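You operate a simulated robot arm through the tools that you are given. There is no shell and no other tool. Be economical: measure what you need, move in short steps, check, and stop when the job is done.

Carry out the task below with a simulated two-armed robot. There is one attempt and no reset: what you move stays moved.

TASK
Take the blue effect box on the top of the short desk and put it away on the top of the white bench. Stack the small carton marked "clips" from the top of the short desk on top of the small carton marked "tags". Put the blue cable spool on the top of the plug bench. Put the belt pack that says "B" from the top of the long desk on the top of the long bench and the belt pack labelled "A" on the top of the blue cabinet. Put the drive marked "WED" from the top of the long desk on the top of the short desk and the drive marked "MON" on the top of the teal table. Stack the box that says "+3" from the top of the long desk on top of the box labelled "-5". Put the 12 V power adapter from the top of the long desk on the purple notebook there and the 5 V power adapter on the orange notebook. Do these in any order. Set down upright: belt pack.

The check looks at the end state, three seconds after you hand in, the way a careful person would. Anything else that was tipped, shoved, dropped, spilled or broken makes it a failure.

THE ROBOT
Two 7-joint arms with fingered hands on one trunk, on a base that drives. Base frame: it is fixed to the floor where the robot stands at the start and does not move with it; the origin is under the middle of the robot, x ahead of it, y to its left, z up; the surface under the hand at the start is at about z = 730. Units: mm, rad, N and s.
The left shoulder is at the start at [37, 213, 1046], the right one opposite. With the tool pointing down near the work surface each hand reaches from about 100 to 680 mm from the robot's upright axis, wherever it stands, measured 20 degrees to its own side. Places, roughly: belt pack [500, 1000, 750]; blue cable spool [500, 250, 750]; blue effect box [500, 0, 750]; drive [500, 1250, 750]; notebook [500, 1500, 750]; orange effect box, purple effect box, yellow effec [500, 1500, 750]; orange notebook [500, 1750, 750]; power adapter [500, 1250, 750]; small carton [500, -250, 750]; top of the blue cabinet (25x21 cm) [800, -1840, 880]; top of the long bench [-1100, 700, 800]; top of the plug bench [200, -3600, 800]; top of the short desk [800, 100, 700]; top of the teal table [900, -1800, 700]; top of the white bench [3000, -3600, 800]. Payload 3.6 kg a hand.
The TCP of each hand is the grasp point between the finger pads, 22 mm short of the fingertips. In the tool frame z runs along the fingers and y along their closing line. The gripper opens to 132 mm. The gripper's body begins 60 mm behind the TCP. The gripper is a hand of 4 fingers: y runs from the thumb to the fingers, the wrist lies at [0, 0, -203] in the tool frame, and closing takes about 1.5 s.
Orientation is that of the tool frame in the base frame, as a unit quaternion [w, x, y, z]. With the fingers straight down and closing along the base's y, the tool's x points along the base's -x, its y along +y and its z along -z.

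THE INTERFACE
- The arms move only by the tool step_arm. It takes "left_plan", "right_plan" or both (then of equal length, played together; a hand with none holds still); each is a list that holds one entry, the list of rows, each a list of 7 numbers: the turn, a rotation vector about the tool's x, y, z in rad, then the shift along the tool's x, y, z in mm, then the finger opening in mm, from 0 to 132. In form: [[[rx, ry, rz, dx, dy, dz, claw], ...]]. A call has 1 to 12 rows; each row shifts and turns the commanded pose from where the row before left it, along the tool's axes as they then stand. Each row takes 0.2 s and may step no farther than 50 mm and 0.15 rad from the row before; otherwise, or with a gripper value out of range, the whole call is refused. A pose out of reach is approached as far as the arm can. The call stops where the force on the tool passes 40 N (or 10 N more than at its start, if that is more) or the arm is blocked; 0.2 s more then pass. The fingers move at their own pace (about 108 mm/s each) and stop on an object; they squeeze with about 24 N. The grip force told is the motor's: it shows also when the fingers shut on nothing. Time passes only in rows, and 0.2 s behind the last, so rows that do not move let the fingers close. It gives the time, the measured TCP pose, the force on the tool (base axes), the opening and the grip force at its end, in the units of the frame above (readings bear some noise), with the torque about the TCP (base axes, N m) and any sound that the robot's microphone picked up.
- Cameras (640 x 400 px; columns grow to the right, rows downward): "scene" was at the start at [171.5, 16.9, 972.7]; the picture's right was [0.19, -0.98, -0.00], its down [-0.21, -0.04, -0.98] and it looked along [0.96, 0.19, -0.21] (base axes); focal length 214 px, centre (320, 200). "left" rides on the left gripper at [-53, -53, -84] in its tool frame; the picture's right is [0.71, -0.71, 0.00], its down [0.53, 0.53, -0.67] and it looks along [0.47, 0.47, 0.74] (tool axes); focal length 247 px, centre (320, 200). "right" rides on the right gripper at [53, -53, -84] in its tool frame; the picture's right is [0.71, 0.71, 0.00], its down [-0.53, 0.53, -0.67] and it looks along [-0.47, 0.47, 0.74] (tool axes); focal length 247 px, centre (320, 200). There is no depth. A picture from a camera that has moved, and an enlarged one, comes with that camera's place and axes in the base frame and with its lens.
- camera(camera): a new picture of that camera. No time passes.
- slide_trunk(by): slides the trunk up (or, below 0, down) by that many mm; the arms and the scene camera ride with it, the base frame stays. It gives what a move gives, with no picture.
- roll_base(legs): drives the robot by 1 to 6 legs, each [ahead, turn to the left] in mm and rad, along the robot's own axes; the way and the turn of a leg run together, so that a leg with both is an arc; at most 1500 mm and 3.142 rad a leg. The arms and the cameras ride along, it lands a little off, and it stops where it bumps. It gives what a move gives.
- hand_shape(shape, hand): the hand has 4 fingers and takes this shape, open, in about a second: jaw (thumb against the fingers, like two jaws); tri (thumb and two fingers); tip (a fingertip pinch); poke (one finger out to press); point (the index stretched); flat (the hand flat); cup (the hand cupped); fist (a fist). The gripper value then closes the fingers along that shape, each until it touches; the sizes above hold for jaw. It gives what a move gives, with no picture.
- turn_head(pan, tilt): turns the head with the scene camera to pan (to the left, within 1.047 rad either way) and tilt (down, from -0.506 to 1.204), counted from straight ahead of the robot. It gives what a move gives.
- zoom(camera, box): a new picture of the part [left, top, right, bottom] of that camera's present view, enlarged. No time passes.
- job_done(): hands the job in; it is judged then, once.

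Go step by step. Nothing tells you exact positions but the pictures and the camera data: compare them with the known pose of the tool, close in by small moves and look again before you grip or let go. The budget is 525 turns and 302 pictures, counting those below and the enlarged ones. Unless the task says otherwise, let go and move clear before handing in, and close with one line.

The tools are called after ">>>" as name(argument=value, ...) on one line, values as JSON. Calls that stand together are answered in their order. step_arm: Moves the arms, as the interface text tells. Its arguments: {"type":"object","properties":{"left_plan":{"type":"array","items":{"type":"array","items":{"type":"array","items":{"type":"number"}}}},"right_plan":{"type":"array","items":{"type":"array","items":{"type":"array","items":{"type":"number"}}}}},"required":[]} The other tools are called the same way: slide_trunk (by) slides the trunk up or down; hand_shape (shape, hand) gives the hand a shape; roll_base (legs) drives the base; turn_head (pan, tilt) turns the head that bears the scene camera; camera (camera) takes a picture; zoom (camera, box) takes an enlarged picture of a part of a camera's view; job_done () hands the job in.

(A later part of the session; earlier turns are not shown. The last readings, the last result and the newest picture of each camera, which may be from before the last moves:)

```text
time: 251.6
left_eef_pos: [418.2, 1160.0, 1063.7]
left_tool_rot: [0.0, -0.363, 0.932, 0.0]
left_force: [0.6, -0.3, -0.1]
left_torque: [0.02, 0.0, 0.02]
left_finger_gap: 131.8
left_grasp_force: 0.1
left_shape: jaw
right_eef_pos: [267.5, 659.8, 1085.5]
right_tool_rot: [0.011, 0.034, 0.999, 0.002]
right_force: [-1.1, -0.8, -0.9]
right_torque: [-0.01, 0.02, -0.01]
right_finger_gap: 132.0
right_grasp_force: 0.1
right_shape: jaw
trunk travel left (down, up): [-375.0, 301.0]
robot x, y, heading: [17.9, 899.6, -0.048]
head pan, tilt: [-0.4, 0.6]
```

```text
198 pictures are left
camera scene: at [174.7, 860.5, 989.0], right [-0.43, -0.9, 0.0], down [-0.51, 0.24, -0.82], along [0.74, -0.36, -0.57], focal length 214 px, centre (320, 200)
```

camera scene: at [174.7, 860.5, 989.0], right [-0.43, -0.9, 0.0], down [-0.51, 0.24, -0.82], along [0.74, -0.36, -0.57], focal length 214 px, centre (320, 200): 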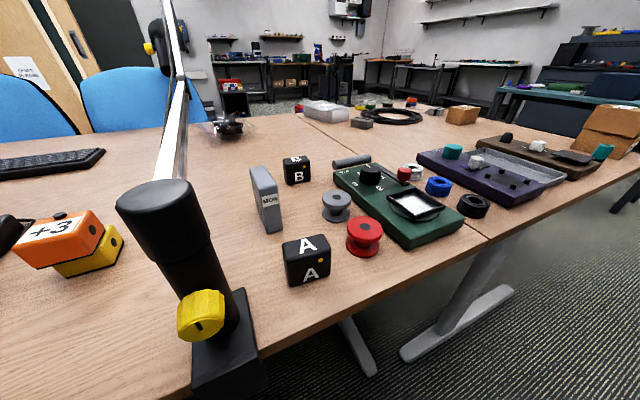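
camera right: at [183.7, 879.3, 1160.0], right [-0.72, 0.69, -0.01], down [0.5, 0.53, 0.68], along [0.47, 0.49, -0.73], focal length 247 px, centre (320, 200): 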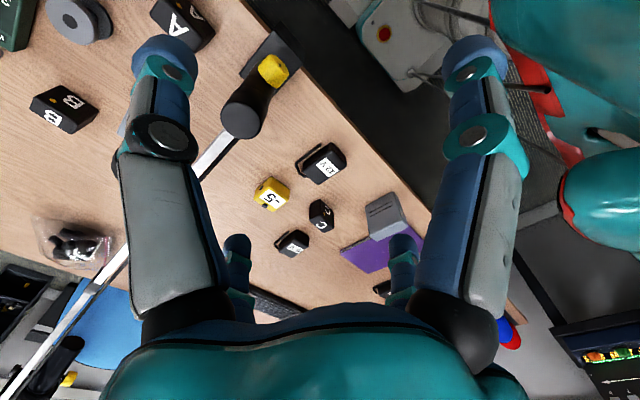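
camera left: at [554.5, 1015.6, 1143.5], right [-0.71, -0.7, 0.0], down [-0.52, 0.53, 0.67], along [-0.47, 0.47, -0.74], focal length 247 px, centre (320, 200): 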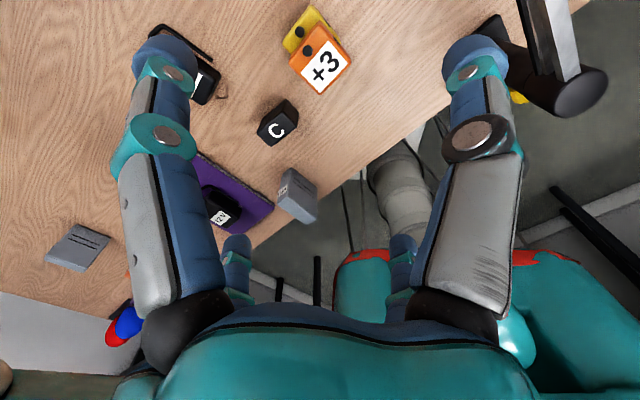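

Heading ≈0 at (18,900). Moving the right hand above belt pack B near (615,707).

>>> step_arm(right_plan=[[[0, 0.022, -0.068, 0, 0, 0, 132], [0, 0, 0, -43, 6, 16, 132], [0, 0, 0, -43, 6, 16, 132], [0, 0, 0, -43, 6, 16, 132], [0, 0, 0, -43, 6, 16, 132], [0, 0, 0, -43, 6, 16, 132], [0, 0, 0, -43, 6, 16, 132], [0, 0, 0, -43, 6, 16, 132], [0, 0, 0, -43, 6, 16, 132], [0, 0, 0, 0, 0, 0, 132]]])

>>> camera(camera="right")

>>> zoom(camera="scene", box=[220, 130, 380, 230])

```text
time: 253.8
left_eef_pos: [419.1, 1159.4, 1063.6]
left_tool_rot: [0.001, -0.363, 0.932, -0.001]
left_force: [-0.1, 0.2, 0.4]
left_torque: [0.01, 0.01, 0.01]
left_finger_gap: 132.1
left_grasp_force: 0.0
left_shape: jaw
right_eef_pos: [613.0, 706.2, 959.1]
right_tool_rot: [0.0, -0.002, 1.0, 0.001]
right_force: [0.4, -0.6, -0.7]
right_torque: [-0.02, 0.01, 0.02]
right_finger_gap: 132.1
right_grasp_force: 0.1
right_shape: jaw
trunk travel left (down, up): [-375.0, 301.0]
robot x, y, heading: [15.1, 900.1, -0.05]
head pan, tilt: [-0.4, 0.6]
```

```text
197 pictures are left
camera right: at [559.2, 653.2, 1043.1], right [-0.71, 0.71, 0.0], down [0.52, 0.53, 0.67], along [0.47, 0.48, -0.74], focal length 247 px, centre (320, 200)
```

right: 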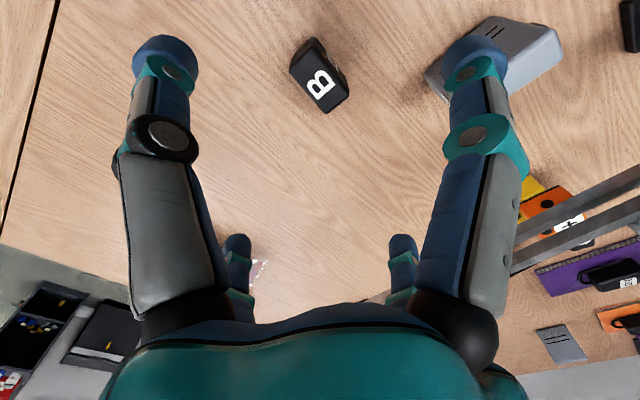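

```text
4.00 times, centred on (300, 180) of scene
camera zoom: at [174.6, 860.3, 989.1], right [-0.43, -0.9, 0.0], down [-0.51, 0.25, -0.82], along [0.74, -0.36, -0.57], focal length 858 px, centre (400, 280)
```

zoom: 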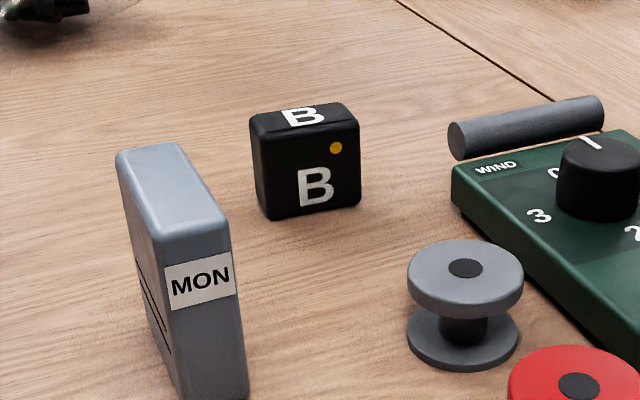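

B is ~57×25×57 mm centred at (616,708), yaw ≈ -0.09. Descending to grip it.

>>> step_arm(right_plan=[[[0, 0, 0.09, -3, 2, 0, 96], [0, 0, 0, 0, 0, 45, 96], [0, 0, 0, 0, 0, 45, 96], [0, 0, 0, 0, 0, 40, 96], [0, 0, 0, 0, 0, 0, 96]]])

>>> camera(camera="right")

>>> zoom(camera="scene", box=[220, 110, 380, 230])

```text
time: 255.0
left_eef_pos: [418.4, 1159.3, 1064.0]
left_tool_rot: [0.0, -0.362, 0.932, -0.001]
left_force: [0.6, 1.1, -0.1]
left_torque: [0.0, -0.01, 0.0]
left_finger_gap: 132.0
left_grasp_force: 0.0
left_shape: jaw
right_eef_pos: [617.2, 711.1, 827.9]
right_tool_rot: [0.0, 0.044, 0.999, 0.001]
right_force: [0.9, -0.6, -0.5]
right_torque: [0.0, -0.02, 0.04]
right_finger_gap: 96.3
right_grasp_force: 0.1
right_shape: jaw
trunk travel left (down, up): [-375.0, 301.0]
robot x, y, heading: [17.7, 903.0, -0.05]
head pan, tilt: [-0.4, 0.6]
```

```text
195 pictures are left
camera right: at [558.6, 661.7, 911.1], right [-0.64, 0.77, 0.0], down [0.57, 0.47, 0.67], along [0.51, 0.43, -0.74], focal length 247 px, centre (320, 200)
```

right: 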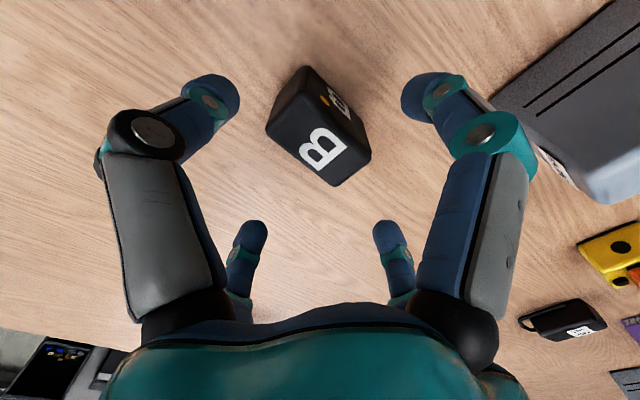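

```text
3.33 times, centred on (300, 170) of scene
camera zoom: at [174.7, 860.4, 989.1], right [-0.43, -0.9, 0.0], down [-0.51, 0.25, -0.82], along [0.74, -0.36, -0.57], focal length 715 px, centre (387, 300)
```

zoom: 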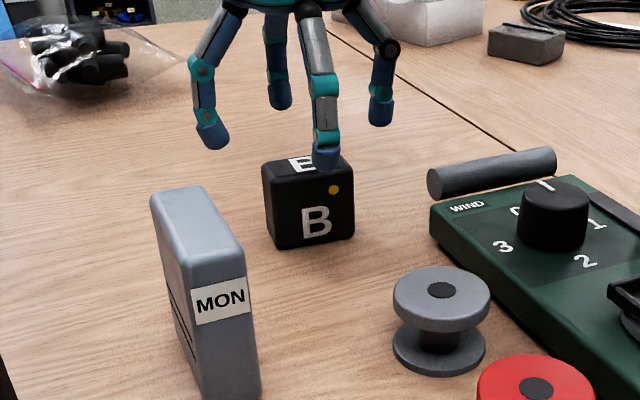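

Small correction, then final descend and grip.

>>> step_arm(right_plan=[[[0, 0, 0.02, 3.6, -4.3, 30, 96], [0, 0, 0, 0, 0, 31, 96], [0, 0, 0, 0, 0, 0, 60], [0, 0, 0, 0, 0, 0, 30], [0, 0, 0, 0, 0, 0, 20], [0, 0, 0, 0, 0, 0, 20], [0, 0, 0, 0, 0, 0, 20]]])

>>> camera(camera="right")

>>> zoom(camera="scene", box=[220, 110, 380, 230])

```text
time: 256.6
left_eef_pos: [418.6, 1158.7, 1063.4]
left_tool_rot: [0.0, -0.363, 0.932, -0.001]
left_force: [0.4, 0.3, 0.1]
left_torque: [-0.03, -0.03, -0.01]
left_finger_gap: 131.9
left_grasp_force: 0.0
left_shape: jaw
right_eef_pos: [610.5, 705.8, 765.5]
right_tool_rot: [0.0, 0.054, 0.999, 0.001]
right_force: [-0.6, -0.8, -0.6]
right_torque: [0.0, -0.01, -0.01]
right_finger_gap: 44.4
right_grasp_force: 24.5
right_shape: jaw
trunk travel left (down, up): [-375.0, 301.0]
robot x, y, heading: [13.4, 905.2, -0.044]
head pan, tilt: [-0.4, 0.6]
```

```text
193 pictures are left
camera right: at [551.8, 659.3, 849.0], right [-0.63, 0.78, 0.0], down [0.58, 0.46, 0.67], along [0.52, 0.42, -0.74], focal length 247 px, centre (320, 200)
```

right: 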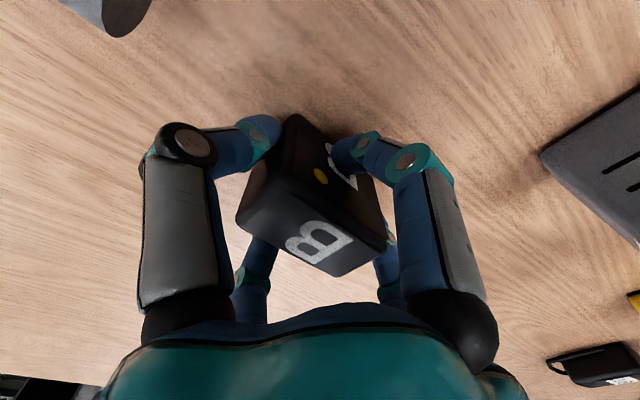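

```text
3.33 times, centred on (300, 170) of scene
camera zoom: at [175.0, 860.4, 989.0], right [-0.43, -0.9, 0.0], down [-0.51, 0.25, -0.82], along [0.74, -0.36, -0.57], focal length 715 px, centre (387, 300)
```

zoom: 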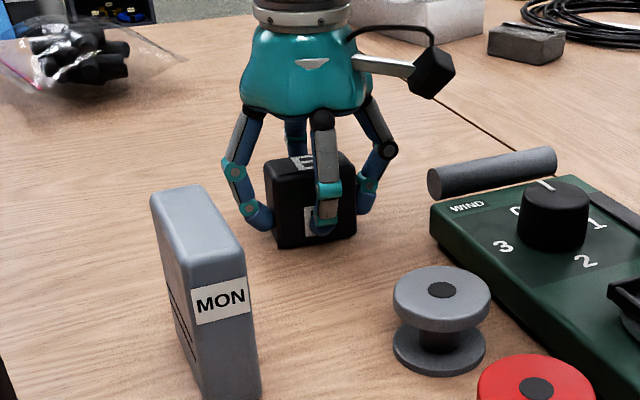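

Gripped on all sides. Lifting and checking hold.

>>> step_arm(right_plan=[[[0, 0, 0, 0, 0, -20, 20], [0, 0, 0, 0, 0, -40, 20], [0, 0, 0, 0, 0, -50, 20], [0, 0, 0, 0, 0, -50, 20], [0, 0, 0, 0, 0, -50, 20], [0, 0, 0, 0, 0, -50, 20], [0, 0, 0, 0, 0, -50, 20]]])

>>> camera(camera="right")

```text
time: 258.2
left_eef_pos: [417.6, 1159.8, 1062.9]
left_tool_rot: [0.001, -0.362, 0.932, -0.002]
left_force: [-0.9, 0.9, 0.6]
left_torque: [-0.01, 0.02, 0.01]
left_finger_gap: 132.3
left_grasp_force: 0.1
left_shape: jaw
right_eef_pos: [611.1, 706.2, 1076.0]
right_tool_rot: [0.001, 0.055, 0.998, 0.001]
right_force: [0.0, -0.2, -1.0]
right_torque: [0.01, -0.01, 0.01]
right_finger_gap: 44.3
right_grasp_force: 23.8
right_shape: jaw
trunk travel left (down, up): [-375.0, 301.0]
robot x, y, heading: [15.3, 898.4, -0.05]
head pan, tilt: [-0.4, 0.6]
```

```text
191 pictures are left
camera right: at [552.0, 657.9, 1159.3], right [-0.63, 0.78, 0.0], down [0.58, 0.46, 0.67], along [0.52, 0.42, -0.74], focal length 247 px, centre (320, 200)
```

right: 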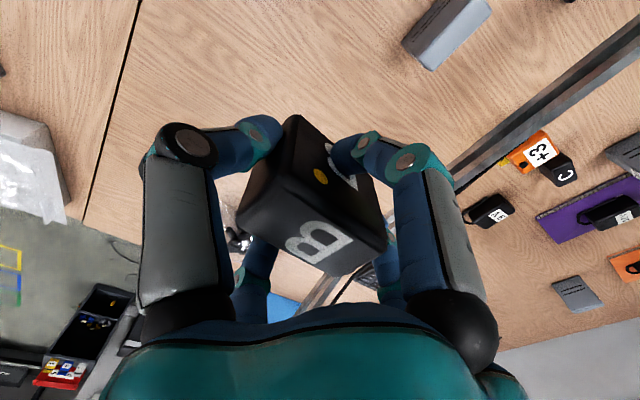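

Held firmly. Retracting, backing off, and turning around to the long bench behind.

>>> step_arm(right_plan=[[[0, 0, 0, 45, 0, 0, 20], [0, 0, 0, 45, 0, 0, 20], [0, 0, 0, 45, 0, 0, 20], [0, 0, 0, 45, 0, 0, 20], [0, 0, 0, 45, 0, 0, 20], [0, 0, 0, 30, 0, 0, 20]]])

>>> roll_base(legs=[[-300, 0]])

>>> roll_base(legs=[[0, 0.78]])

>>> roll_base(legs=[[0, 0.78]])

>>> turn_head(pan=0.9, tilt=0.4)

>>> camera(camera="scene")

```text
time: 259.6
left_eef_pos: [418.8, 1160.0, 1064.5]
left_tool_rot: [0.0, -0.362, 0.932, -0.002]
left_force: [-0.6, 0.5, 0.3]
left_torque: [0.03, 0.0, -0.03]
left_finger_gap: 131.9
left_grasp_force: 0.0
left_shape: jaw
right_eef_pos: [358.2, 734.9, 1076.9]
right_tool_rot: [-0.001, 0.055, 0.998, 0.002]
right_force: [0.2, 0.0, -2.0]
right_torque: [0.0, -0.01, 0.01]
right_finger_gap: 44.1
right_grasp_force: 23.5
right_shape: jaw
trunk travel left (down, up): [-375.0, 301.0]
robot x, y, heading: [16.8, 900.1, -0.051]
head pan, tilt: [-0.4, 0.6]
```

```text
time: 261.6
left_eef_pos: [115.0, 1172.9, 1062.8]
left_tool_rot: [0.001, -0.363, 0.932, -0.002]
left_force: [0.6, 0.8, -0.1]
left_torque: [0.01, 0.0, 0.02]
left_finger_gap: 131.7
left_grasp_force: 0.2
left_shape: jaw
right_eef_pos: [55.5, 750.4, 1077.6]
right_tool_rot: [0.001, 0.055, 0.998, 0.002]
right_force: [-0.1, 0.4, -2.1]
right_torque: [0.02, 0.04, -0.02]
right_finger_gap: 44.2
right_grasp_force: 24.1
right_shape: jaw
trunk travel left (down, up): [-375.0, 301.0]
robot x, y, heading: [-286.9, 916.3, -0.05]
head pan, tilt: [-0.4, 0.6]
```

```text
time: 264.1
left_eef_pos: [-181.2, 1383.8, 1064.1]
left_tool_rot: [0.0, -0.691, 0.723, -0.001]
left_force: [-1.0, -1.0, -0.5]
left_torque: [-0.01, 0.02, 0.03]
left_finger_gap: 132.2
left_grasp_force: 0.1
left_shape: jaw
right_eef_pos: [74.9, 1039.4, 1077.3]
right_tool_rot: [-0.002, -0.331, 0.944, 0.001]
right_force: [-0.2, -0.3, -2.2]
right_torque: [-0.02, 0.02, 0.01]
right_finger_gap: 44.0
right_grasp_force: 23.8
right_shape: jaw
trunk travel left (down, up): [-375.0, 301.0]
robot x, y, heading: [-258.4, 886.2, 0.735]
head pan, tilt: [-0.4, 0.6]
```

```text
time: 266.7
left_eef_pos: [-556.6, 1297.2, 1063.1]
left_tool_rot: [-0.001, 0.916, -0.402, 0.001]
left_force: [-0.3, 0.1, 0.1]
left_torque: [0.0, -0.03, 0.01]
left_finger_gap: 132.1
left_grasp_force: 0.1
left_shape: jaw
right_eef_pos: [-133.6, 1237.3, 1077.6]
right_tool_rot: [-0.002, -0.667, 0.745, 0.0]
right_force: [0.4, 0.3, -1.2]
right_torque: [0.02, -0.03, -0.01]
right_finger_gap: 44.1
right_grasp_force: 24.3
right_shape: jaw
trunk travel left (down, up): [-375.0, 301.0]
robot x, y, heading: [-225.0, 890.8, 1.512]
head pan, tilt: [-0.4, 0.6]
```

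```text
time: 268.1
left_eef_pos: [-556.4, 1295.8, 1065.2]
left_tool_rot: [-0.001, 0.916, -0.402, 0.0]
left_force: [0.1, 0.2, -0.4]
left_torque: [0.04, -0.03, 0.0]
left_finger_gap: 132.1
left_grasp_force: 0.0
left_shape: jaw
right_eef_pos: [-131.8, 1235.0, 1078.3]
right_tool_rot: [-0.001, -0.667, 0.745, 0.0]
right_force: [-0.4, -0.1, -1.9]
right_torque: [-0.03, 0.02, -0.01]
right_finger_gap: 44.0
right_grasp_force: 23.8
right_shape: jaw
trunk travel left (down, up): [-375.0, 301.0]
robot x, y, heading: [-222.4, 887.8, 1.516]
head pan, tilt: [0.901, 0.4]
```

```text
190 pictures are left
camera scene: at [-286.8, 1029.3, 1007.3], right [0.67, 0.75, 0.0], down [0.29, -0.26, -0.92], along [-0.69, 0.61, -0.39], focal length 214 px, centre (320, 200)
```

scene: 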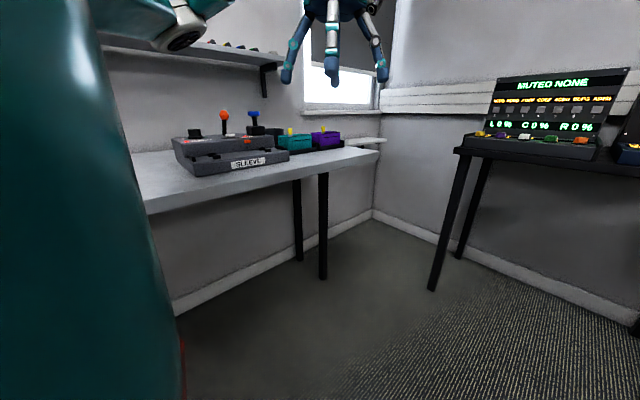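

The long bench front edge is at x≈-1055, top z≈730. Turning to face it.

>>> roll_base(legs=[[0, 0.8]])

>>> roll_base(legs=[[0, 0.8]])

>>> turn_head(pan=0, tilt=0.4)

>>> camera(camera="scene")

```text
time: 270.9
left_eef_pos: [-746.1, 932.6, 1065.4]
left_tool_rot: [-0.003, 1.0, -0.015, 0.0]
left_force: [-0.3, -0.6, -0.2]
left_torque: [0.03, 0.0, 0.01]
left_finger_gap: 131.8
left_grasp_force: 0.0
left_shape: jaw
right_eef_pos: [-409.0, 1194.8, 1080.8]
right_tool_rot: [-0.001, 0.905, -0.425, 0.0]
right_force: [-0.1, -0.3, -1.7]
right_torque: [0.02, 0.02, -0.02]
right_finger_gap: 43.9
right_grasp_force: 23.9
right_shape: jaw
trunk travel left (down, up): [-375.0, 301.0]
robot x, y, heading: [-198.8, 911.4, 2.314]
head pan, tilt: [0.901, 0.4]
stopped in leg 1: the robot was blocked; the commanded pose is now the measured one
```

```text
time: 273.5
left_eef_pos: [-604.8, 540.3, 1066.1]
left_tool_rot: [-0.003, 0.93, 0.367, -0.002]
left_force: [-0.7, -0.3, 0.3]
left_torque: [0.02, -0.01, 0.02]
left_finger_gap: 132.4
left_grasp_force: 0.1
left_shape: jaw
right_eef_pos: [-550.4, 964.8, 1079.5]
right_tool_rot: [-0.001, 0.999, -0.05, 0.001]
right_force: [0.0, 0.2, -1.9]
right_torque: [-0.03, 0.01, -0.03]
right_finger_gap: 44.2
right_grasp_force: 24.2
right_shape: jaw
trunk travel left (down, up): [-375.0, 301.0]
robot x, y, heading: [-201.6, 953.9, 3.099]
head pan, tilt: [0.901, 0.4]
stopped in leg 1: the robot was blocked; the commanded pose is now the measured one
```

```text
time: 274.7
left_eef_pos: [-605.3, 542.2, 1067.1]
left_tool_rot: [-0.003, 0.931, 0.366, -0.001]
left_force: [-1.0, 0.8, 0.0]
left_torque: [0.0, 0.0, -0.01]
left_finger_gap: 132.0
left_grasp_force: 0.1
left_shape: jaw
right_eef_pos: [-550.7, 966.8, 1079.9]
right_tool_rot: [0.0, 0.999, -0.051, 0.001]
right_force: [0.2, -0.6, -1.0]
right_torque: [0.02, -0.01, 0.01]
right_finger_gap: 43.9
right_grasp_force: 23.8
right_shape: jaw
trunk travel left (down, up): [-375.0, 301.0]
robot x, y, heading: [-198.4, 952.9, 3.101]
head pan, tilt: [0.0, 0.4]
```

```text
189 pictures are left
camera scene: at [-367.8, 958.3, 1007.2], right [0.04, 1.0, 0.0], down [0.39, -0.02, -0.92], along [-0.92, 0.04, -0.39], focal length 214 px, centre (320, 200)
```

scene: 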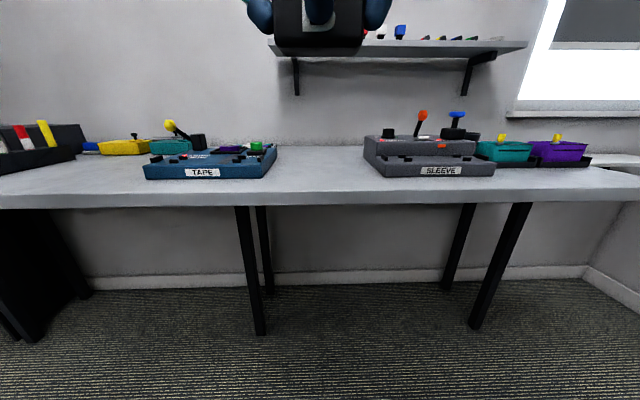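

There's a clear space between "TAPE" and "SLEEVE" straight ahead (y≈958). Driving closer.

>>> roll_base(legs=[[380, 0.04]])

>>> turn_head(pan=0, tilt=0.6)

>>> camera(camera="scene")

>>> camera(camera="left")

```text
time: 277.1
left_eef_pos: [-965.9, 533.4, 1067.4]
left_tool_rot: [-0.002, 0.922, 0.387, -0.002]
left_force: [0.1, 0.2, -0.3]
left_torque: [0.03, 0.06, 0.02]
left_finger_gap: 132.0
left_grasp_force: 0.0
left_shape: jaw
right_eef_pos: [-931.3, 961.1, 1079.0]
right_tool_rot: [0.001, 1.0, -0.027, 0.002]
right_force: [-0.2, -0.1, -1.7]
right_torque: [0.02, 0.01, 0.02]
right_finger_gap: 43.9
right_grasp_force: 24.2
right_shape: jaw
trunk travel left (down, up): [-375.0, 301.0]
robot x, y, heading: [-578.7, 958.6, 3.138]
head pan, tilt: [0.0, 0.4]
```

```text
time: 277.8
left_eef_pos: [-966.7, 532.4, 1067.5]
left_tool_rot: [-0.002, 0.922, 0.387, -0.001]
left_force: [-0.2, -0.9, -0.7]
left_torque: [0.0, 0.01, 0.0]
left_finger_gap: 131.8
left_grasp_force: 0.1
left_shape: jaw
right_eef_pos: [-931.2, 959.2, 1079.6]
right_tool_rot: [0.0, 1.0, -0.029, 0.001]
right_force: [0.5, -0.9, -1.7]
right_torque: [-0.03, -0.01, 0.01]
right_finger_gap: 44.2
right_grasp_force: 23.7
right_shape: jaw
trunk travel left (down, up): [-375.0, 301.0]
robot x, y, heading: [-576.8, 959.6, 3.139]
head pan, tilt: [0.0, 0.6]
```

```text
188 pictures are left
camera scene: at [-742.3, 960.5, 989.1], right [0.0, 1.0, 0.0], down [0.57, 0.0, -0.82], along [-0.82, 0.0, -0.57], focal length 214 px, centre (320, 200)
```

scene: 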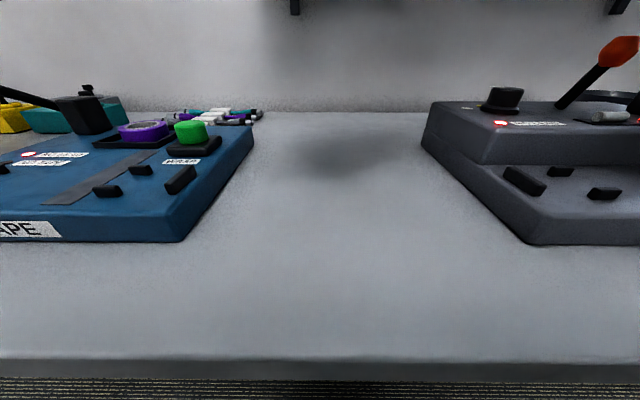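

```text
187 pictures are left
camera left: at [-1041.6, 531.4, 1151.1], right [-0.01, 1.0, 0.0], down [0.75, 0.0, 0.67], along [0.67, 0.01, -0.75], focal length 247 px, centre (320, 200)
```

left: 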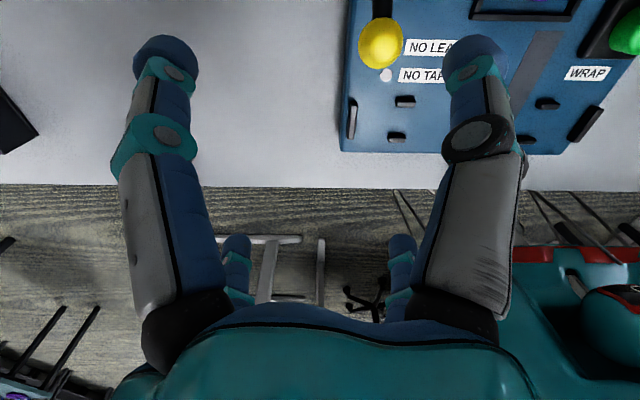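

Combining views: bench top z≈838, front edge x≈-794, and plenty of room around (-931,960). Lowering B there.

>>> step_arm(right_plan=[[[0, 0, 0, 0, 0, 50, 20], [0, 0, 0, 0, 0, 50, 20], [0, 0, 0, 0, 0, 50, 20], [0, 0, 0, 0, 0, 30, 20], [0, 0, 0, 0, 0, 0, 20]]])

>>> camera(camera="scene")

```text
time: 279.0
left_eef_pos: [-965.8, 534.0, 1067.3]
left_tool_rot: [-0.002, 0.922, 0.386, -0.001]
left_force: [0.6, 0.7, 0.5]
left_torque: [-0.02, -0.01, -0.02]
left_finger_gap: 132.2
left_grasp_force: 0.2
left_shape: jaw
right_eef_pos: [-930.6, 961.3, 899.7]
right_tool_rot: [0.0, 1.0, -0.028, 0.002]
right_force: [0.8, 0.3, -1.2]
right_torque: [-0.01, 0.01, 0.01]
right_finger_gap: 43.8
right_grasp_force: 23.8
right_shape: jaw
trunk travel left (down, up): [-375.0, 301.0]
robot x, y, heading: [-576.1, 962.4, 3.14]
head pan, tilt: [0.0, 0.6]
```

```text
186 pictures are left
camera scene: at [-742.3, 960.4, 989.1], right [0.0, 1.0, 0.0], down [0.57, 0.0, -0.82], along [-0.82, 0.0, -0.57], focal length 214 px, centre (320, 200)
```

scene: 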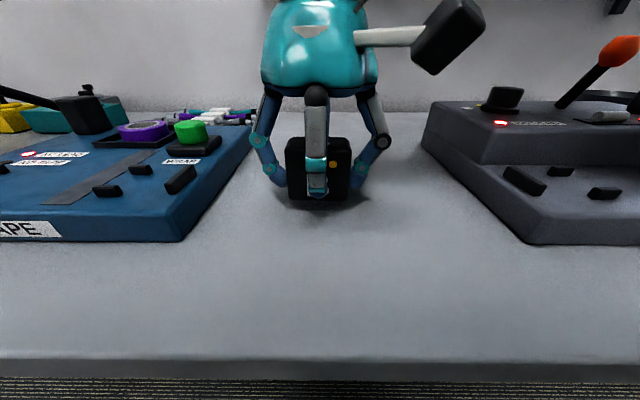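

>>> step_arm(right_plan=[[[0, 0, 0, 0, 0, 12, 20], [0, 0, 0, 0, 0, 6, 20], [0, 0, 0, 0, 0, 3, 20], [0, 0, 0, 0, 0, 2, 20], [0, 0, 0, 0, 0, 2, 20], [0, 0, 0, 0, 0, 0, 20]]])

>>> zoom(camera="scene", box=[230, 100, 410, 230])

```text
time: 280.1
left_eef_pos: [-964.9, 533.9, 1068.3]
left_tool_rot: [-0.002, 0.922, 0.387, -0.002]
left_force: [-1.1, -0.3, 0.1]
left_torque: [-0.04, -0.02, 0.05]
left_finger_gap: 132.0
left_grasp_force: 0.0
left_shape: jaw
right_eef_pos: [-930.6, 959.1, 882.8]
right_tool_rot: [0.004, 1.0, -0.028, -0.002]
right_force: [3.2, 4.5, 17.5]
right_torque: [0.2, 0.01, -0.05]
right_finger_gap: 45.5
right_grasp_force: 23.8
right_shape: jaw
trunk travel left (down, up): [-375.0, 301.0]
robot x, y, heading: [-581.0, 956.9, 3.138]
head pan, tilt: [0.0, 0.6]
stopped in row 5 (right hand): the force on the tool passed its limit at 42 N (the readings are from after the stop); the commanded pose is now the measured one
```

```text
3.08 times, centred on (320, 165) of scene
camera zoom: at [-741.4, 960.8, 989.1], right [0.0, 1.0, 0.0], down [0.56, 0.0, -0.83], along [-0.83, 0.0, -0.56], focal length 660 px, centre (320, 308)
```

zoom: 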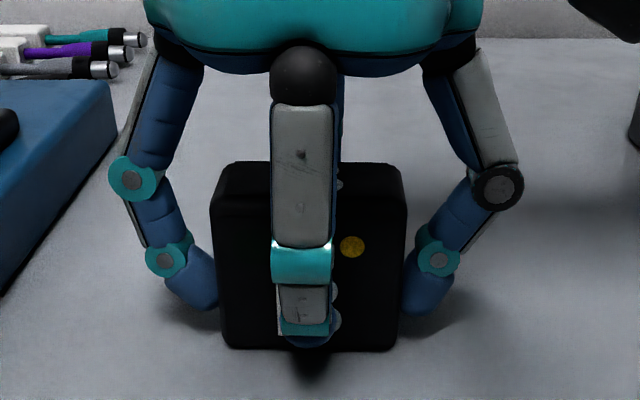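

Contact; B stands on the bench. Opening and lifting clear.

>>> step_arm(right_plan=[[[0, 0, 0, 0, 0, -2, 50], [0, 0, 0, 0, 0, 0, 80], [0, 0, 0, 0, 0, 0, 90], [0, 0, 0, 0, 0, 0, 90], [0, 0, 0, 0, 0, -30, 90], [0, 0, 0, 0, 0, -50, 90], [0, 0, 0, 0, 0, -50, 90], [0, 0, 0, 0, 0, -50, 132]]])

>>> camera(camera="scene")

```text
time: 281.9
left_eef_pos: [-965.5, 532.9, 1068.1]
left_tool_rot: [-0.002, 0.922, 0.387, -0.002]
left_force: [-0.2, -0.4, 0.4]
left_torque: [0.02, -0.03, 0.01]
left_finger_gap: 132.1
left_grasp_force: 0.1
left_shape: jaw
right_eef_pos: [-930.4, 962.9, 1064.3]
right_tool_rot: [0.003, 1.0, -0.029, -0.002]
right_force: [0.7, 0.2, 0.4]
right_torque: [0.02, 0.01, 0.0]
right_finger_gap: 131.9
right_grasp_force: 0.0
right_shape: jaw
trunk travel left (down, up): [-375.0, 301.0]
robot x, y, heading: [-578.8, 959.5, 3.147]
head pan, tilt: [0.0, 0.6]
```

```text
184 pictures are left
camera scene: at [-741.9, 960.3, 989.1], right [0.0, 1.0, 0.0], down [0.57, 0.0, -0.82], along [-0.82, 0.0, -0.57], focal length 214 px, centre (320, 200)
```

scene: 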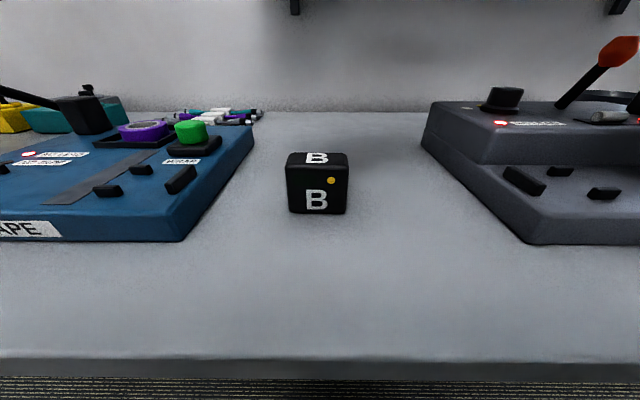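

B is standing on the long bench. Next: WED with the left hand. Backing off and turning toward the left end of the long desk.

>>> roll_base(legs=[[-350, 0]])

>>> roll_base(legs=[[0, -0.75]])

>>> roll_base(legs=[[0, -0.75]])

>>> roll_base(legs=[[0, -0.45]])

```text
time: 284.2
left_eef_pos: [-614.7, 530.7, 1068.0]
left_tool_rot: [-0.002, 0.921, 0.389, -0.002]
left_force: [0.4, -0.7, 0.3]
left_torque: [-0.02, 0.02, -0.01]
left_finger_gap: 132.0
left_grasp_force: 0.0
left_shape: jaw
right_eef_pos: [-581.6, 959.8, 1063.9]
right_tool_rot: [0.003, 1.0, -0.026, -0.002]
right_force: [0.6, 0.7, 0.5]
right_torque: [-0.04, -0.01, 0.0]
right_finger_gap: 132.1
right_grasp_force: 0.0
right_shape: jaw
trunk travel left (down, up): [-375.0, 301.0]
robot x, y, heading: [-228.0, 957.3, -3.137]
head pan, tilt: [0.0, 0.6]
```

```text
time: 286.6
left_eef_pos: [-803.8, 915.2, 1068.0]
left_tool_rot: [-0.003, 1.0, 0.02, 0.0]
left_force: [0.3, -0.6, -0.1]
left_torque: [-0.02, 0.01, -0.03]
left_finger_gap: 131.9
left_grasp_force: 0.1
left_shape: jaw
right_eef_pos: [-484.3, 1202.6, 1065.2]
right_tool_rot: [0.003, 0.919, -0.395, -0.003]
right_force: [-0.1, -0.8, 0.1]
right_torque: [0.02, -0.02, -0.02]
right_finger_gap: 131.8
right_grasp_force: 0.1
right_shape: jaw
trunk travel left (down, up): [-375.0, 301.0]
robot x, y, heading: [-249.9, 935.3, 2.389]
head pan, tilt: [0.0, 0.6]
```

```text
time: 289.1
left_eef_pos: [-667.6, 1302.2, 1068.9]
left_tool_rot: [-0.003, 0.936, -0.351, 0.0]
left_force: [0.1, -0.8, -0.2]
left_torque: [0.04, 0.03, 0.01]
left_finger_gap: 132.2
left_grasp_force: 0.2
left_shape: jaw
right_eef_pos: [-238.1, 1293.3, 1065.2]
right_tool_rot: [0.001, 0.709, -0.705, -0.002]
right_force: [-0.5, -0.5, -0.2]
right_torque: [-0.02, 0.01, 0.03]
right_finger_gap: 132.0
right_grasp_force: 0.0
right_shape: jaw
trunk travel left (down, up): [-375.0, 301.0]
robot x, y, heading: [-288.9, 936.4, 1.637]
head pan, tilt: [0.0, 0.6]
```

```text
time: 290.8
left_eef_pos: [-472.8, 1426.0, 1069.1]
left_tool_rot: [-0.003, 0.836, -0.548, 0.002]
left_force: [0.3, -0.4, 0.2]
left_torque: [-0.01, -0.04, 0.02]
left_finger_gap: 132.1
left_grasp_force: 0.1
left_shape: jaw
right_eef_pos: [-89.0, 1233.2, 1064.5]
right_tool_rot: [-0.001, -0.536, 0.844, 0.003]
right_force: [0.4, 0.6, -0.6]
right_torque: [-0.03, -0.01, -0.01]
right_finger_gap: 132.1
right_grasp_force: 0.1
right_shape: jaw
trunk travel left (down, up): [-375.0, 301.0]
robot x, y, heading: [-304.8, 939.3, 1.196]
head pan, tilt: [0.0, 0.6]
```

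Tuck the left hand, then drive toward (-50,1580).

>>> step_arm(left_plan=[[[0, 0, 0, 39, -7, 0, 132], [0, 0, 0, 39, -7, 0, 132], [0, 0, 0, 39, -7, 0, 132], [0, 0, 0, 39, -7, 0, 132]]])

>>> roll_base(legs=[[680, 0]])

>>> roll_base(legs=[[0, -0.6]])

>>> roll_base(legs=[[0, -0.6]])

>>> turn_head(pan=0.3, tilt=0.6)

>>> camera(camera="scene")

```text
time: 291.8
left_eef_pos: [-385.0, 1292.4, 1067.4]
left_tool_rot: [-0.003, 0.836, -0.548, 0.001]
left_force: [0.3, -0.1, 0.5]
left_torque: [0.01, -0.01, 0.01]
left_finger_gap: 132.0
left_grasp_force: 0.0
left_shape: jaw
right_eef_pos: [-89.7, 1233.3, 1065.8]
right_tool_rot: [0.0, -0.536, 0.844, 0.003]
right_force: [-0.5, -0.2, 0.2]
right_torque: [0.0, 0.02, 0.04]
right_finger_gap: 132.0
right_grasp_force: 0.0
right_shape: jaw
trunk travel left (down, up): [-375.0, 301.0]
robot x, y, heading: [-307.3, 942.0, 1.199]
head pan, tilt: [0.0, 0.6]
```

```text
time: 295.5
left_eef_pos: [-139.3, 1928.6, 1069.9]
left_tool_rot: [-0.002, 0.837, -0.547, 0.001]
left_force: [-0.8, 0.9, -0.3]
left_torque: [-0.01, 0.04, 0.0]
left_finger_gap: 132.2
left_grasp_force: 0.0
left_shape: jaw
right_eef_pos: [157.3, 1871.5, 1065.9]
right_tool_rot: [-0.001, -0.537, 0.843, 0.004]
right_force: [0.4, -0.3, 0.2]
right_torque: [0.01, -0.01, -0.02]
right_finger_gap: 132.0
right_grasp_force: 0.0
right_shape: jaw
trunk travel left (down, up): [-375.0, 301.0]
robot x, y, heading: [-62.3, 1579.8, 1.198]
head pan, tilt: [0.0, 0.6]
```

```text
time: 297.6
left_eef_pos: [75.0, 1913.6, 1069.5]
left_tool_rot: [0.001, -0.639, 0.769, -0.001]
left_force: [0.2, -0.6, 0.9]
left_torque: [-0.03, 0.0, 0.01]
left_finger_gap: 132.0
left_grasp_force: 0.0
left_shape: jaw
right_eef_pos: [287.0, 1699.9, 1066.3]
right_tool_rot: [0.0, -0.265, 0.964, 0.005]
right_force: [-0.6, -0.3, -0.5]
right_torque: [0.02, -0.02, -0.01]
right_finger_gap: 131.9
right_grasp_force: 0.0
right_shape: jaw
trunk travel left (down, up): [-375.0, 301.0]
robot x, y, heading: [-73.5, 1599.6, 0.601]
head pan, tilt: [0.0, 0.6]
```

```text
time: 299.7
left_eef_pos: [227.1, 1773.7, 1070.4]
left_tool_rot: [0.001, -0.38, 0.925, -0.003]
left_force: [0.7, -0.1, -0.6]
left_torque: [0.0, -0.01, -0.02]
left_finger_gap: 132.0
left_grasp_force: 0.0
left_shape: jaw
right_eef_pos: [280.2, 1477.5, 1067.0]
right_tool_rot: [0.001, 0.034, 0.999, 0.003]
right_force: [0.1, 0.5, 0.8]
right_torque: [0.0, 0.02, 0.03]
right_finger_gap: 131.8
right_grasp_force: 0.1
right_shape: jaw
trunk travel left (down, up): [-375.0, 301.0]
robot x, y, heading: [-74.1, 1626.1, 0.006]
head pan, tilt: [0.0, 0.6]
```

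```text
time: 300.5
left_eef_pos: [227.0, 1775.3, 1070.8]
left_tool_rot: [0.002, -0.382, 0.924, -0.002]
left_force: [-0.3, 0.6, 0.7]
left_torque: [0.0, 0.02, 0.02]
left_finger_gap: 131.9
left_grasp_force: 0.2
left_shape: jaw
right_eef_pos: [279.0, 1477.2, 1067.3]
right_tool_rot: [0.001, 0.033, 0.999, 0.002]
right_force: [-0.5, -0.3, 0.4]
right_torque: [0.0, 0.0, 0.02]
right_finger_gap: 132.1
right_grasp_force: 0.0
right_shape: jaw
trunk travel left (down, up): [-375.0, 301.0]
robot x, y, heading: [-75.7, 1628.7, 0.004]
head pan, tilt: [0.3, 0.6]
```

```text
183 pictures are left
camera scene: at [90.4, 1658.0, 989.0], right [0.3, -0.95, 0.0], down [-0.54, -0.17, -0.82], along [0.79, 0.25, -0.57], focal length 214 px, centre (320, 200)
```

scene: 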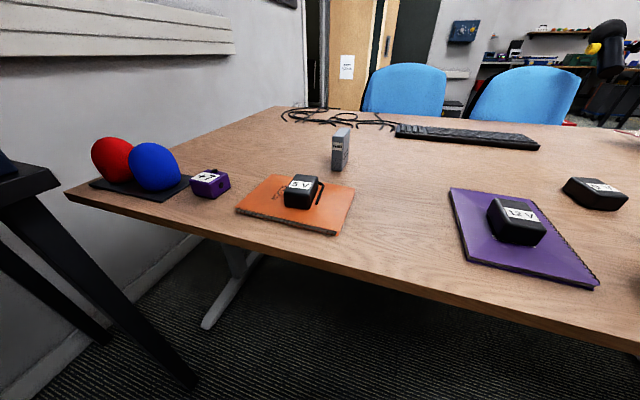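

Driving a bit closer, then placing the left hand over WED (~(640,1778)).

>>> roll_base(legs=[[110, 0]])

>>> zoom(camera="scene", box=[260, 100, 420, 200])

```text
time: 301.7
left_eef_pos: [338.8, 1775.1, 1071.0]
left_tool_rot: [0.001, -0.381, 0.925, -0.001]
left_force: [0.0, 0.0, -0.6]
left_torque: [0.0, 0.0, -0.02]
left_finger_gap: 131.7
left_grasp_force: 0.1
left_shape: jaw
right_eef_pos: [391.2, 1477.6, 1066.9]
right_tool_rot: [0.0, 0.034, 0.999, 0.003]
right_force: [-0.8, 0.2, -0.4]
right_torque: [-0.01, 0.04, -0.01]
right_finger_gap: 132.0
right_grasp_force: 0.1
right_shape: jaw
trunk travel left (down, up): [-375.0, 301.0]
robot x, y, heading: [37.9, 1632.1, 0.012]
head pan, tilt: [0.3, 0.6]
```

```text
4.00 times, centred on (340, 150) of scene
camera zoom: at [202.9, 1658.3, 988.7], right [0.3, -0.95, 0.0], down [-0.54, -0.17, -0.82], along [0.78, 0.25, -0.57], focal length 858 px, centre (240, 400)
```

zoom: 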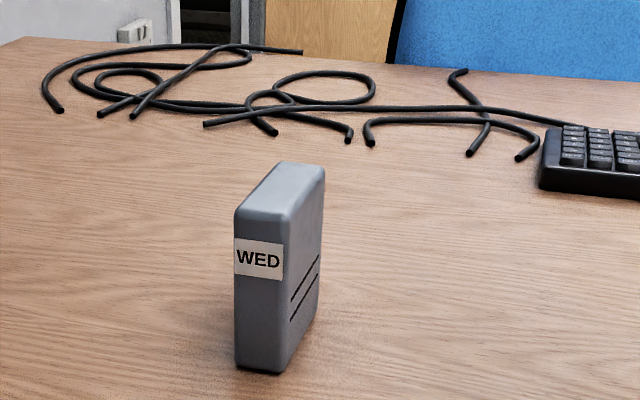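

WED: 82×26 mm footprint centred (636,1773), top z≈821. Squaring up the left hand and moving above it.

>>> step_arm(left_plan=[[[0, 0, 0.137, 0, 0, 0, 132], [0, 0, 0.137, 0, 0, 0, 132], [0, 0, 0.137, 0, 0, 0, 132], [0, 0, 0.137, 0, 0, 0, 132], [0, 0, 0.137, 0, 0, 0, 132], [0, 0, 0.137, 0, 0, 0, 132]]])

>>> step_arm(left_plan=[[[0, 0, 0, -42.4, 1.4, 20, 132], [0, 0, 0, -42.4, 1.4, 20, 132], [0, 0, 0, -42.4, 1.4, 20, 132], [0, 0, 0, -42.4, 1.4, 20, 132], [0, 0, 0, -42.4, 1.4, 20, 132], [0, 0, 0, -42.4, 1.4, 20, 132], [0, 0, 0, -42.4, 1.4, 20, 132], [0, 0, 0, 0, 0, 0, 132]]])

>>> camera(camera="left")

```text
time: 303.1
left_eef_pos: [337.4, 1774.9, 1070.8]
left_tool_rot: [0.003, 0.021, 1.0, -0.001]
left_force: [0.1, 0.1, 0.2]
left_torque: [0.03, 0.03, 0.0]
left_finger_gap: 131.7
left_grasp_force: 0.1
left_shape: jaw
right_eef_pos: [389.7, 1476.3, 1067.9]
right_tool_rot: [0.001, 0.035, 0.999, 0.003]
right_force: [0.0, -0.5, 0.0]
right_torque: [0.01, -0.01, 0.0]
right_finger_gap: 131.9
right_grasp_force: 0.2
right_shape: jaw
trunk travel left (down, up): [-375.0, 301.0]
robot x, y, heading: [38.6, 1630.7, 0.009]
head pan, tilt: [0.3, 0.6]
```

```text
time: 304.9
left_eef_pos: [635.9, 1771.9, 930.7]
left_tool_rot: [0.004, 0.021, 1.0, 0.0]
left_force: [-0.2, -0.7, 0.5]
left_torque: [-0.01, -0.02, -0.02]
left_finger_gap: 131.8
left_grasp_force: 0.1
left_shape: jaw
right_eef_pos: [389.5, 1477.9, 1068.6]
right_tool_rot: [0.002, 0.034, 0.999, 0.004]
right_force: [-0.3, -0.6, -0.8]
right_torque: [0.0, -0.03, 0.02]
right_finger_gap: 132.0
right_grasp_force: 0.1
right_shape: jaw
trunk travel left (down, up): [-375.0, 301.0]
robot x, y, heading: [41.1, 1631.1, 0.007]
head pan, tilt: [0.3, 0.6]
```

```text
181 pictures are left
camera left: at [685.3, 1716.3, 1015.2], right [-0.74, -0.68, 0.0], down [-0.51, 0.55, 0.66], along [-0.45, 0.49, -0.75], focal length 247 px, centre (320, 200)
```

left: 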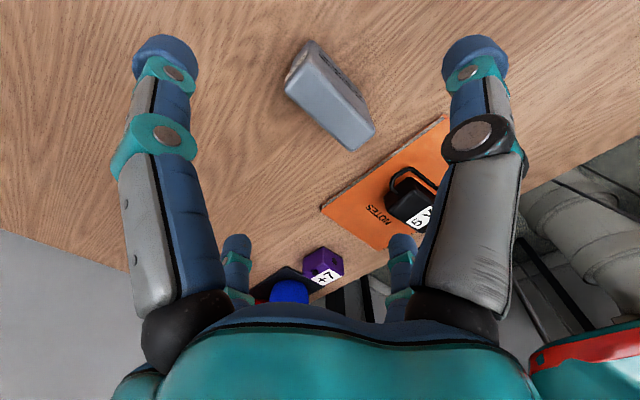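

Descend to just above its top to recheck alignment.

>>> step_arm(left_plan=[[[0, 0, 0, 3, -3, 40, 110], [0, 0, 0, 0, 0, 18, 110], [0, 0, 0, 0, 0, 0, 110]]])

>>> camera(camera="left")

>>> zoom(camera="scene", box=[260, 80, 420, 200])

```text
time: 305.7
left_eef_pos: [631.5, 1768.6, 872.8]
left_tool_rot: [0.003, 0.02, 1.0, -0.002]
left_force: [-0.1, -0.7, 0.0]
left_torque: [0.0, -0.01, 0.0]
left_finger_gap: 110.0
left_grasp_force: 0.0
left_shape: jaw
right_eef_pos: [390.4, 1477.8, 1067.2]
right_tool_rot: [0.002, 0.034, 0.999, 0.004]
right_force: [-0.1, 0.3, -0.8]
right_torque: [-0.01, 0.03, -0.01]
right_finger_gap: 131.9
right_grasp_force: 0.0
right_shape: jaw
trunk travel left (down, up): [-375.0, 301.0]
robot x, y, heading: [39.4, 1632.0, 0.008]
head pan, tilt: [0.3, 0.6]
```

```text
180 pictures are left
camera left: at [681.8, 1713.1, 956.4], right [-0.73, -0.68, 0.0], down [-0.51, 0.55, 0.66], along [-0.45, 0.49, -0.75], focal length 247 px, centre (320, 200)
```

left: 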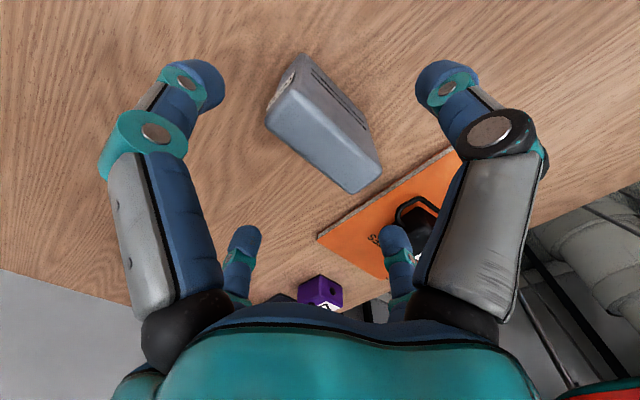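

```text
3.33 times, centred on (340, 140) of scene
camera zoom: at [201.3, 1658.3, 989.0], right [0.3, -0.95, 0.0], down [-0.54, -0.17, -0.82], along [0.79, 0.25, -0.57], focal length 715 px, centre (253, 400)
```

zoom: 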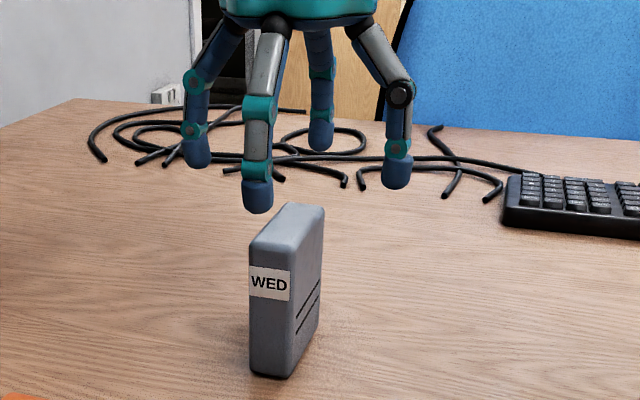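

Centre estimate (629,1767). Opening wider, descending, and gripping.

>>> step_arm(left_plan=[[[0, 0, 0, 2, -1.5, 0, 126], [0, 0, 0, 0, 0, 0, 126], [0, 0, 0, 0, 0, 40, 126], [0, 0, 0, 0, 0, 40, 126], [0, 0, 0, 0, 0, 18, 126], [0, 0, 0, 0, 0, 0, 80], [0, 0, 0, 0, 0, 0, 30], [0, 0, 0, 0, 0, 0, 10], [0, 0, 0, 0, 0, 0, 10], [0, 0, 0, 0, 0, 0, 10], [0, 0, 0, 0, 0, 0, 10]]])

>>> camera(camera="left")

>>> zoom(camera="scene", box=[260, 80, 420, 200])

```text
time: 308.1
left_eef_pos: [628.1, 1765.6, 780.8]
left_tool_rot: [0.005, 0.021, 1.0, -0.001]
left_force: [-5.5, 0.9, 26.7]
left_torque: [-0.06, 0.1, 0.06]
left_finger_gap: 25.5
left_grasp_force: 23.7
left_shape: jaw
right_eef_pos: [386.7, 1477.0, 1069.1]
right_tool_rot: [0.003, 0.034, 0.999, 0.004]
right_force: [0.3, -0.3, 1.2]
right_torque: [0.0, 0.01, 0.01]
right_finger_gap: 132.4
right_grasp_force: 0.0
right_shape: jaw
trunk travel left (down, up): [-375.0, 301.0]
robot x, y, heading: [38.2, 1626.8, 0.006]
head pan, tilt: [0.3, 0.6]
```

```text
178 pictures are left
camera left: at [677.9, 1709.1, 864.1], right [-0.73, -0.68, -0.01], down [-0.51, 0.55, 0.66], along [-0.45, 0.49, -0.75], focal length 247 px, centre (320, 200)
```

left: 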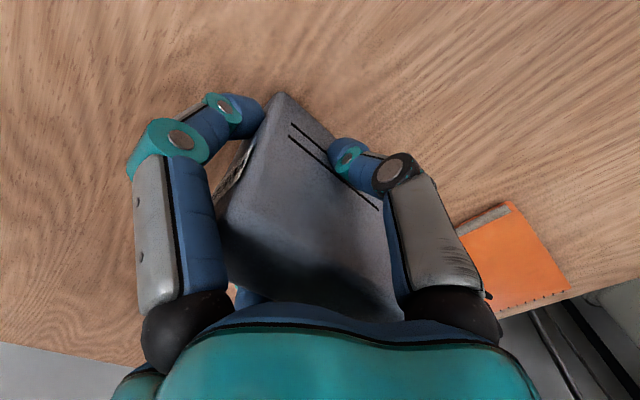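

```text
3.33 times, centred on (340, 140) of scene
camera zoom: at [198.6, 1658.0, 989.6], right [0.3, -0.95, 0.0], down [-0.54, -0.17, -0.83], along [0.79, 0.25, -0.56], focal length 715 px, centre (253, 400)
```

zoom: 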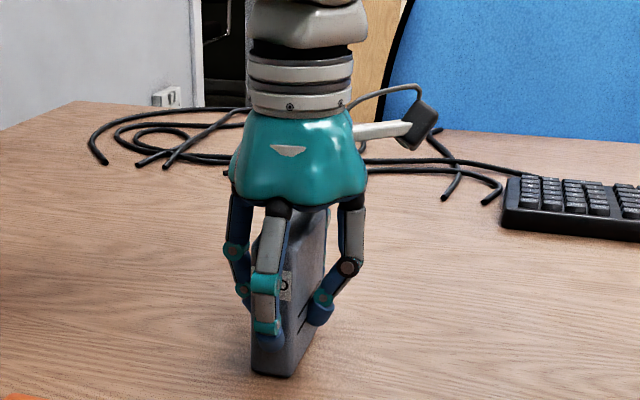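

Gripped with the palm lightly on top. Lifting it.

>>> step_arm(left_plan=[[[0, 0, 0, 0, 0, -15, 10], [0, 0, 0, 0, 0, -40, 10], [0, 0, 0, 0, 0, -50, 10], [0, 0, 0, 0, 0, -50, 10], [0, 0, 0, 0, 0, -50, 10], [0, 0, 0, 0, 0, -50, 10], [0, 0, 0, 0, 0, -40, 10], [0, 0, 0, 0, 0, 0, 10]]])

>>> camera(camera="left")

>>> camera(camera="scene")

```text
time: 309.9
left_eef_pos: [630.8, 1769.0, 1073.8]
left_tool_rot: [0.002, 0.02, 1.0, -0.002]
left_force: [-0.3, -0.2, -2.6]
left_torque: [-0.03, 0.02, -0.03]
left_finger_gap: 24.3
left_grasp_force: 24.1
left_shape: jaw
right_eef_pos: [390.1, 1477.3, 1068.4]
right_tool_rot: [0.001, 0.034, 0.999, 0.003]
right_force: [0.2, -0.6, -0.5]
right_torque: [0.03, -0.03, 0.05]
right_finger_gap: 132.3
right_grasp_force: 0.0
right_shape: jaw
trunk travel left (down, up): [-375.0, 301.0]
robot x, y, heading: [37.9, 1629.6, 0.007]
head pan, tilt: [0.3, 0.6]
```

```text
176 pictures are left
camera left: at [679.9, 1712.3, 1157.5], right [-0.73, -0.68, 0.0], down [-0.51, 0.55, 0.66], along [-0.45, 0.49, -0.75], focal length 247 px, centre (320, 200)
```

left: 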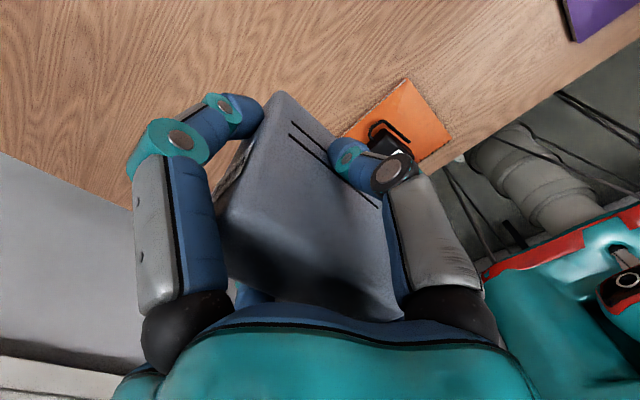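

```text
175 pictures are left
camera scene: at [201.7, 1658.5, 988.9], right [0.3, -0.95, 0.0], down [-0.54, -0.17, -0.82], along [0.79, 0.25, -0.57], focal length 214 px, centre (320, 200)
```

scene: 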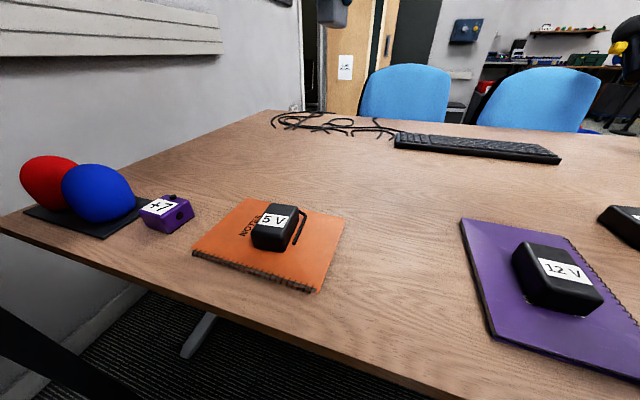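

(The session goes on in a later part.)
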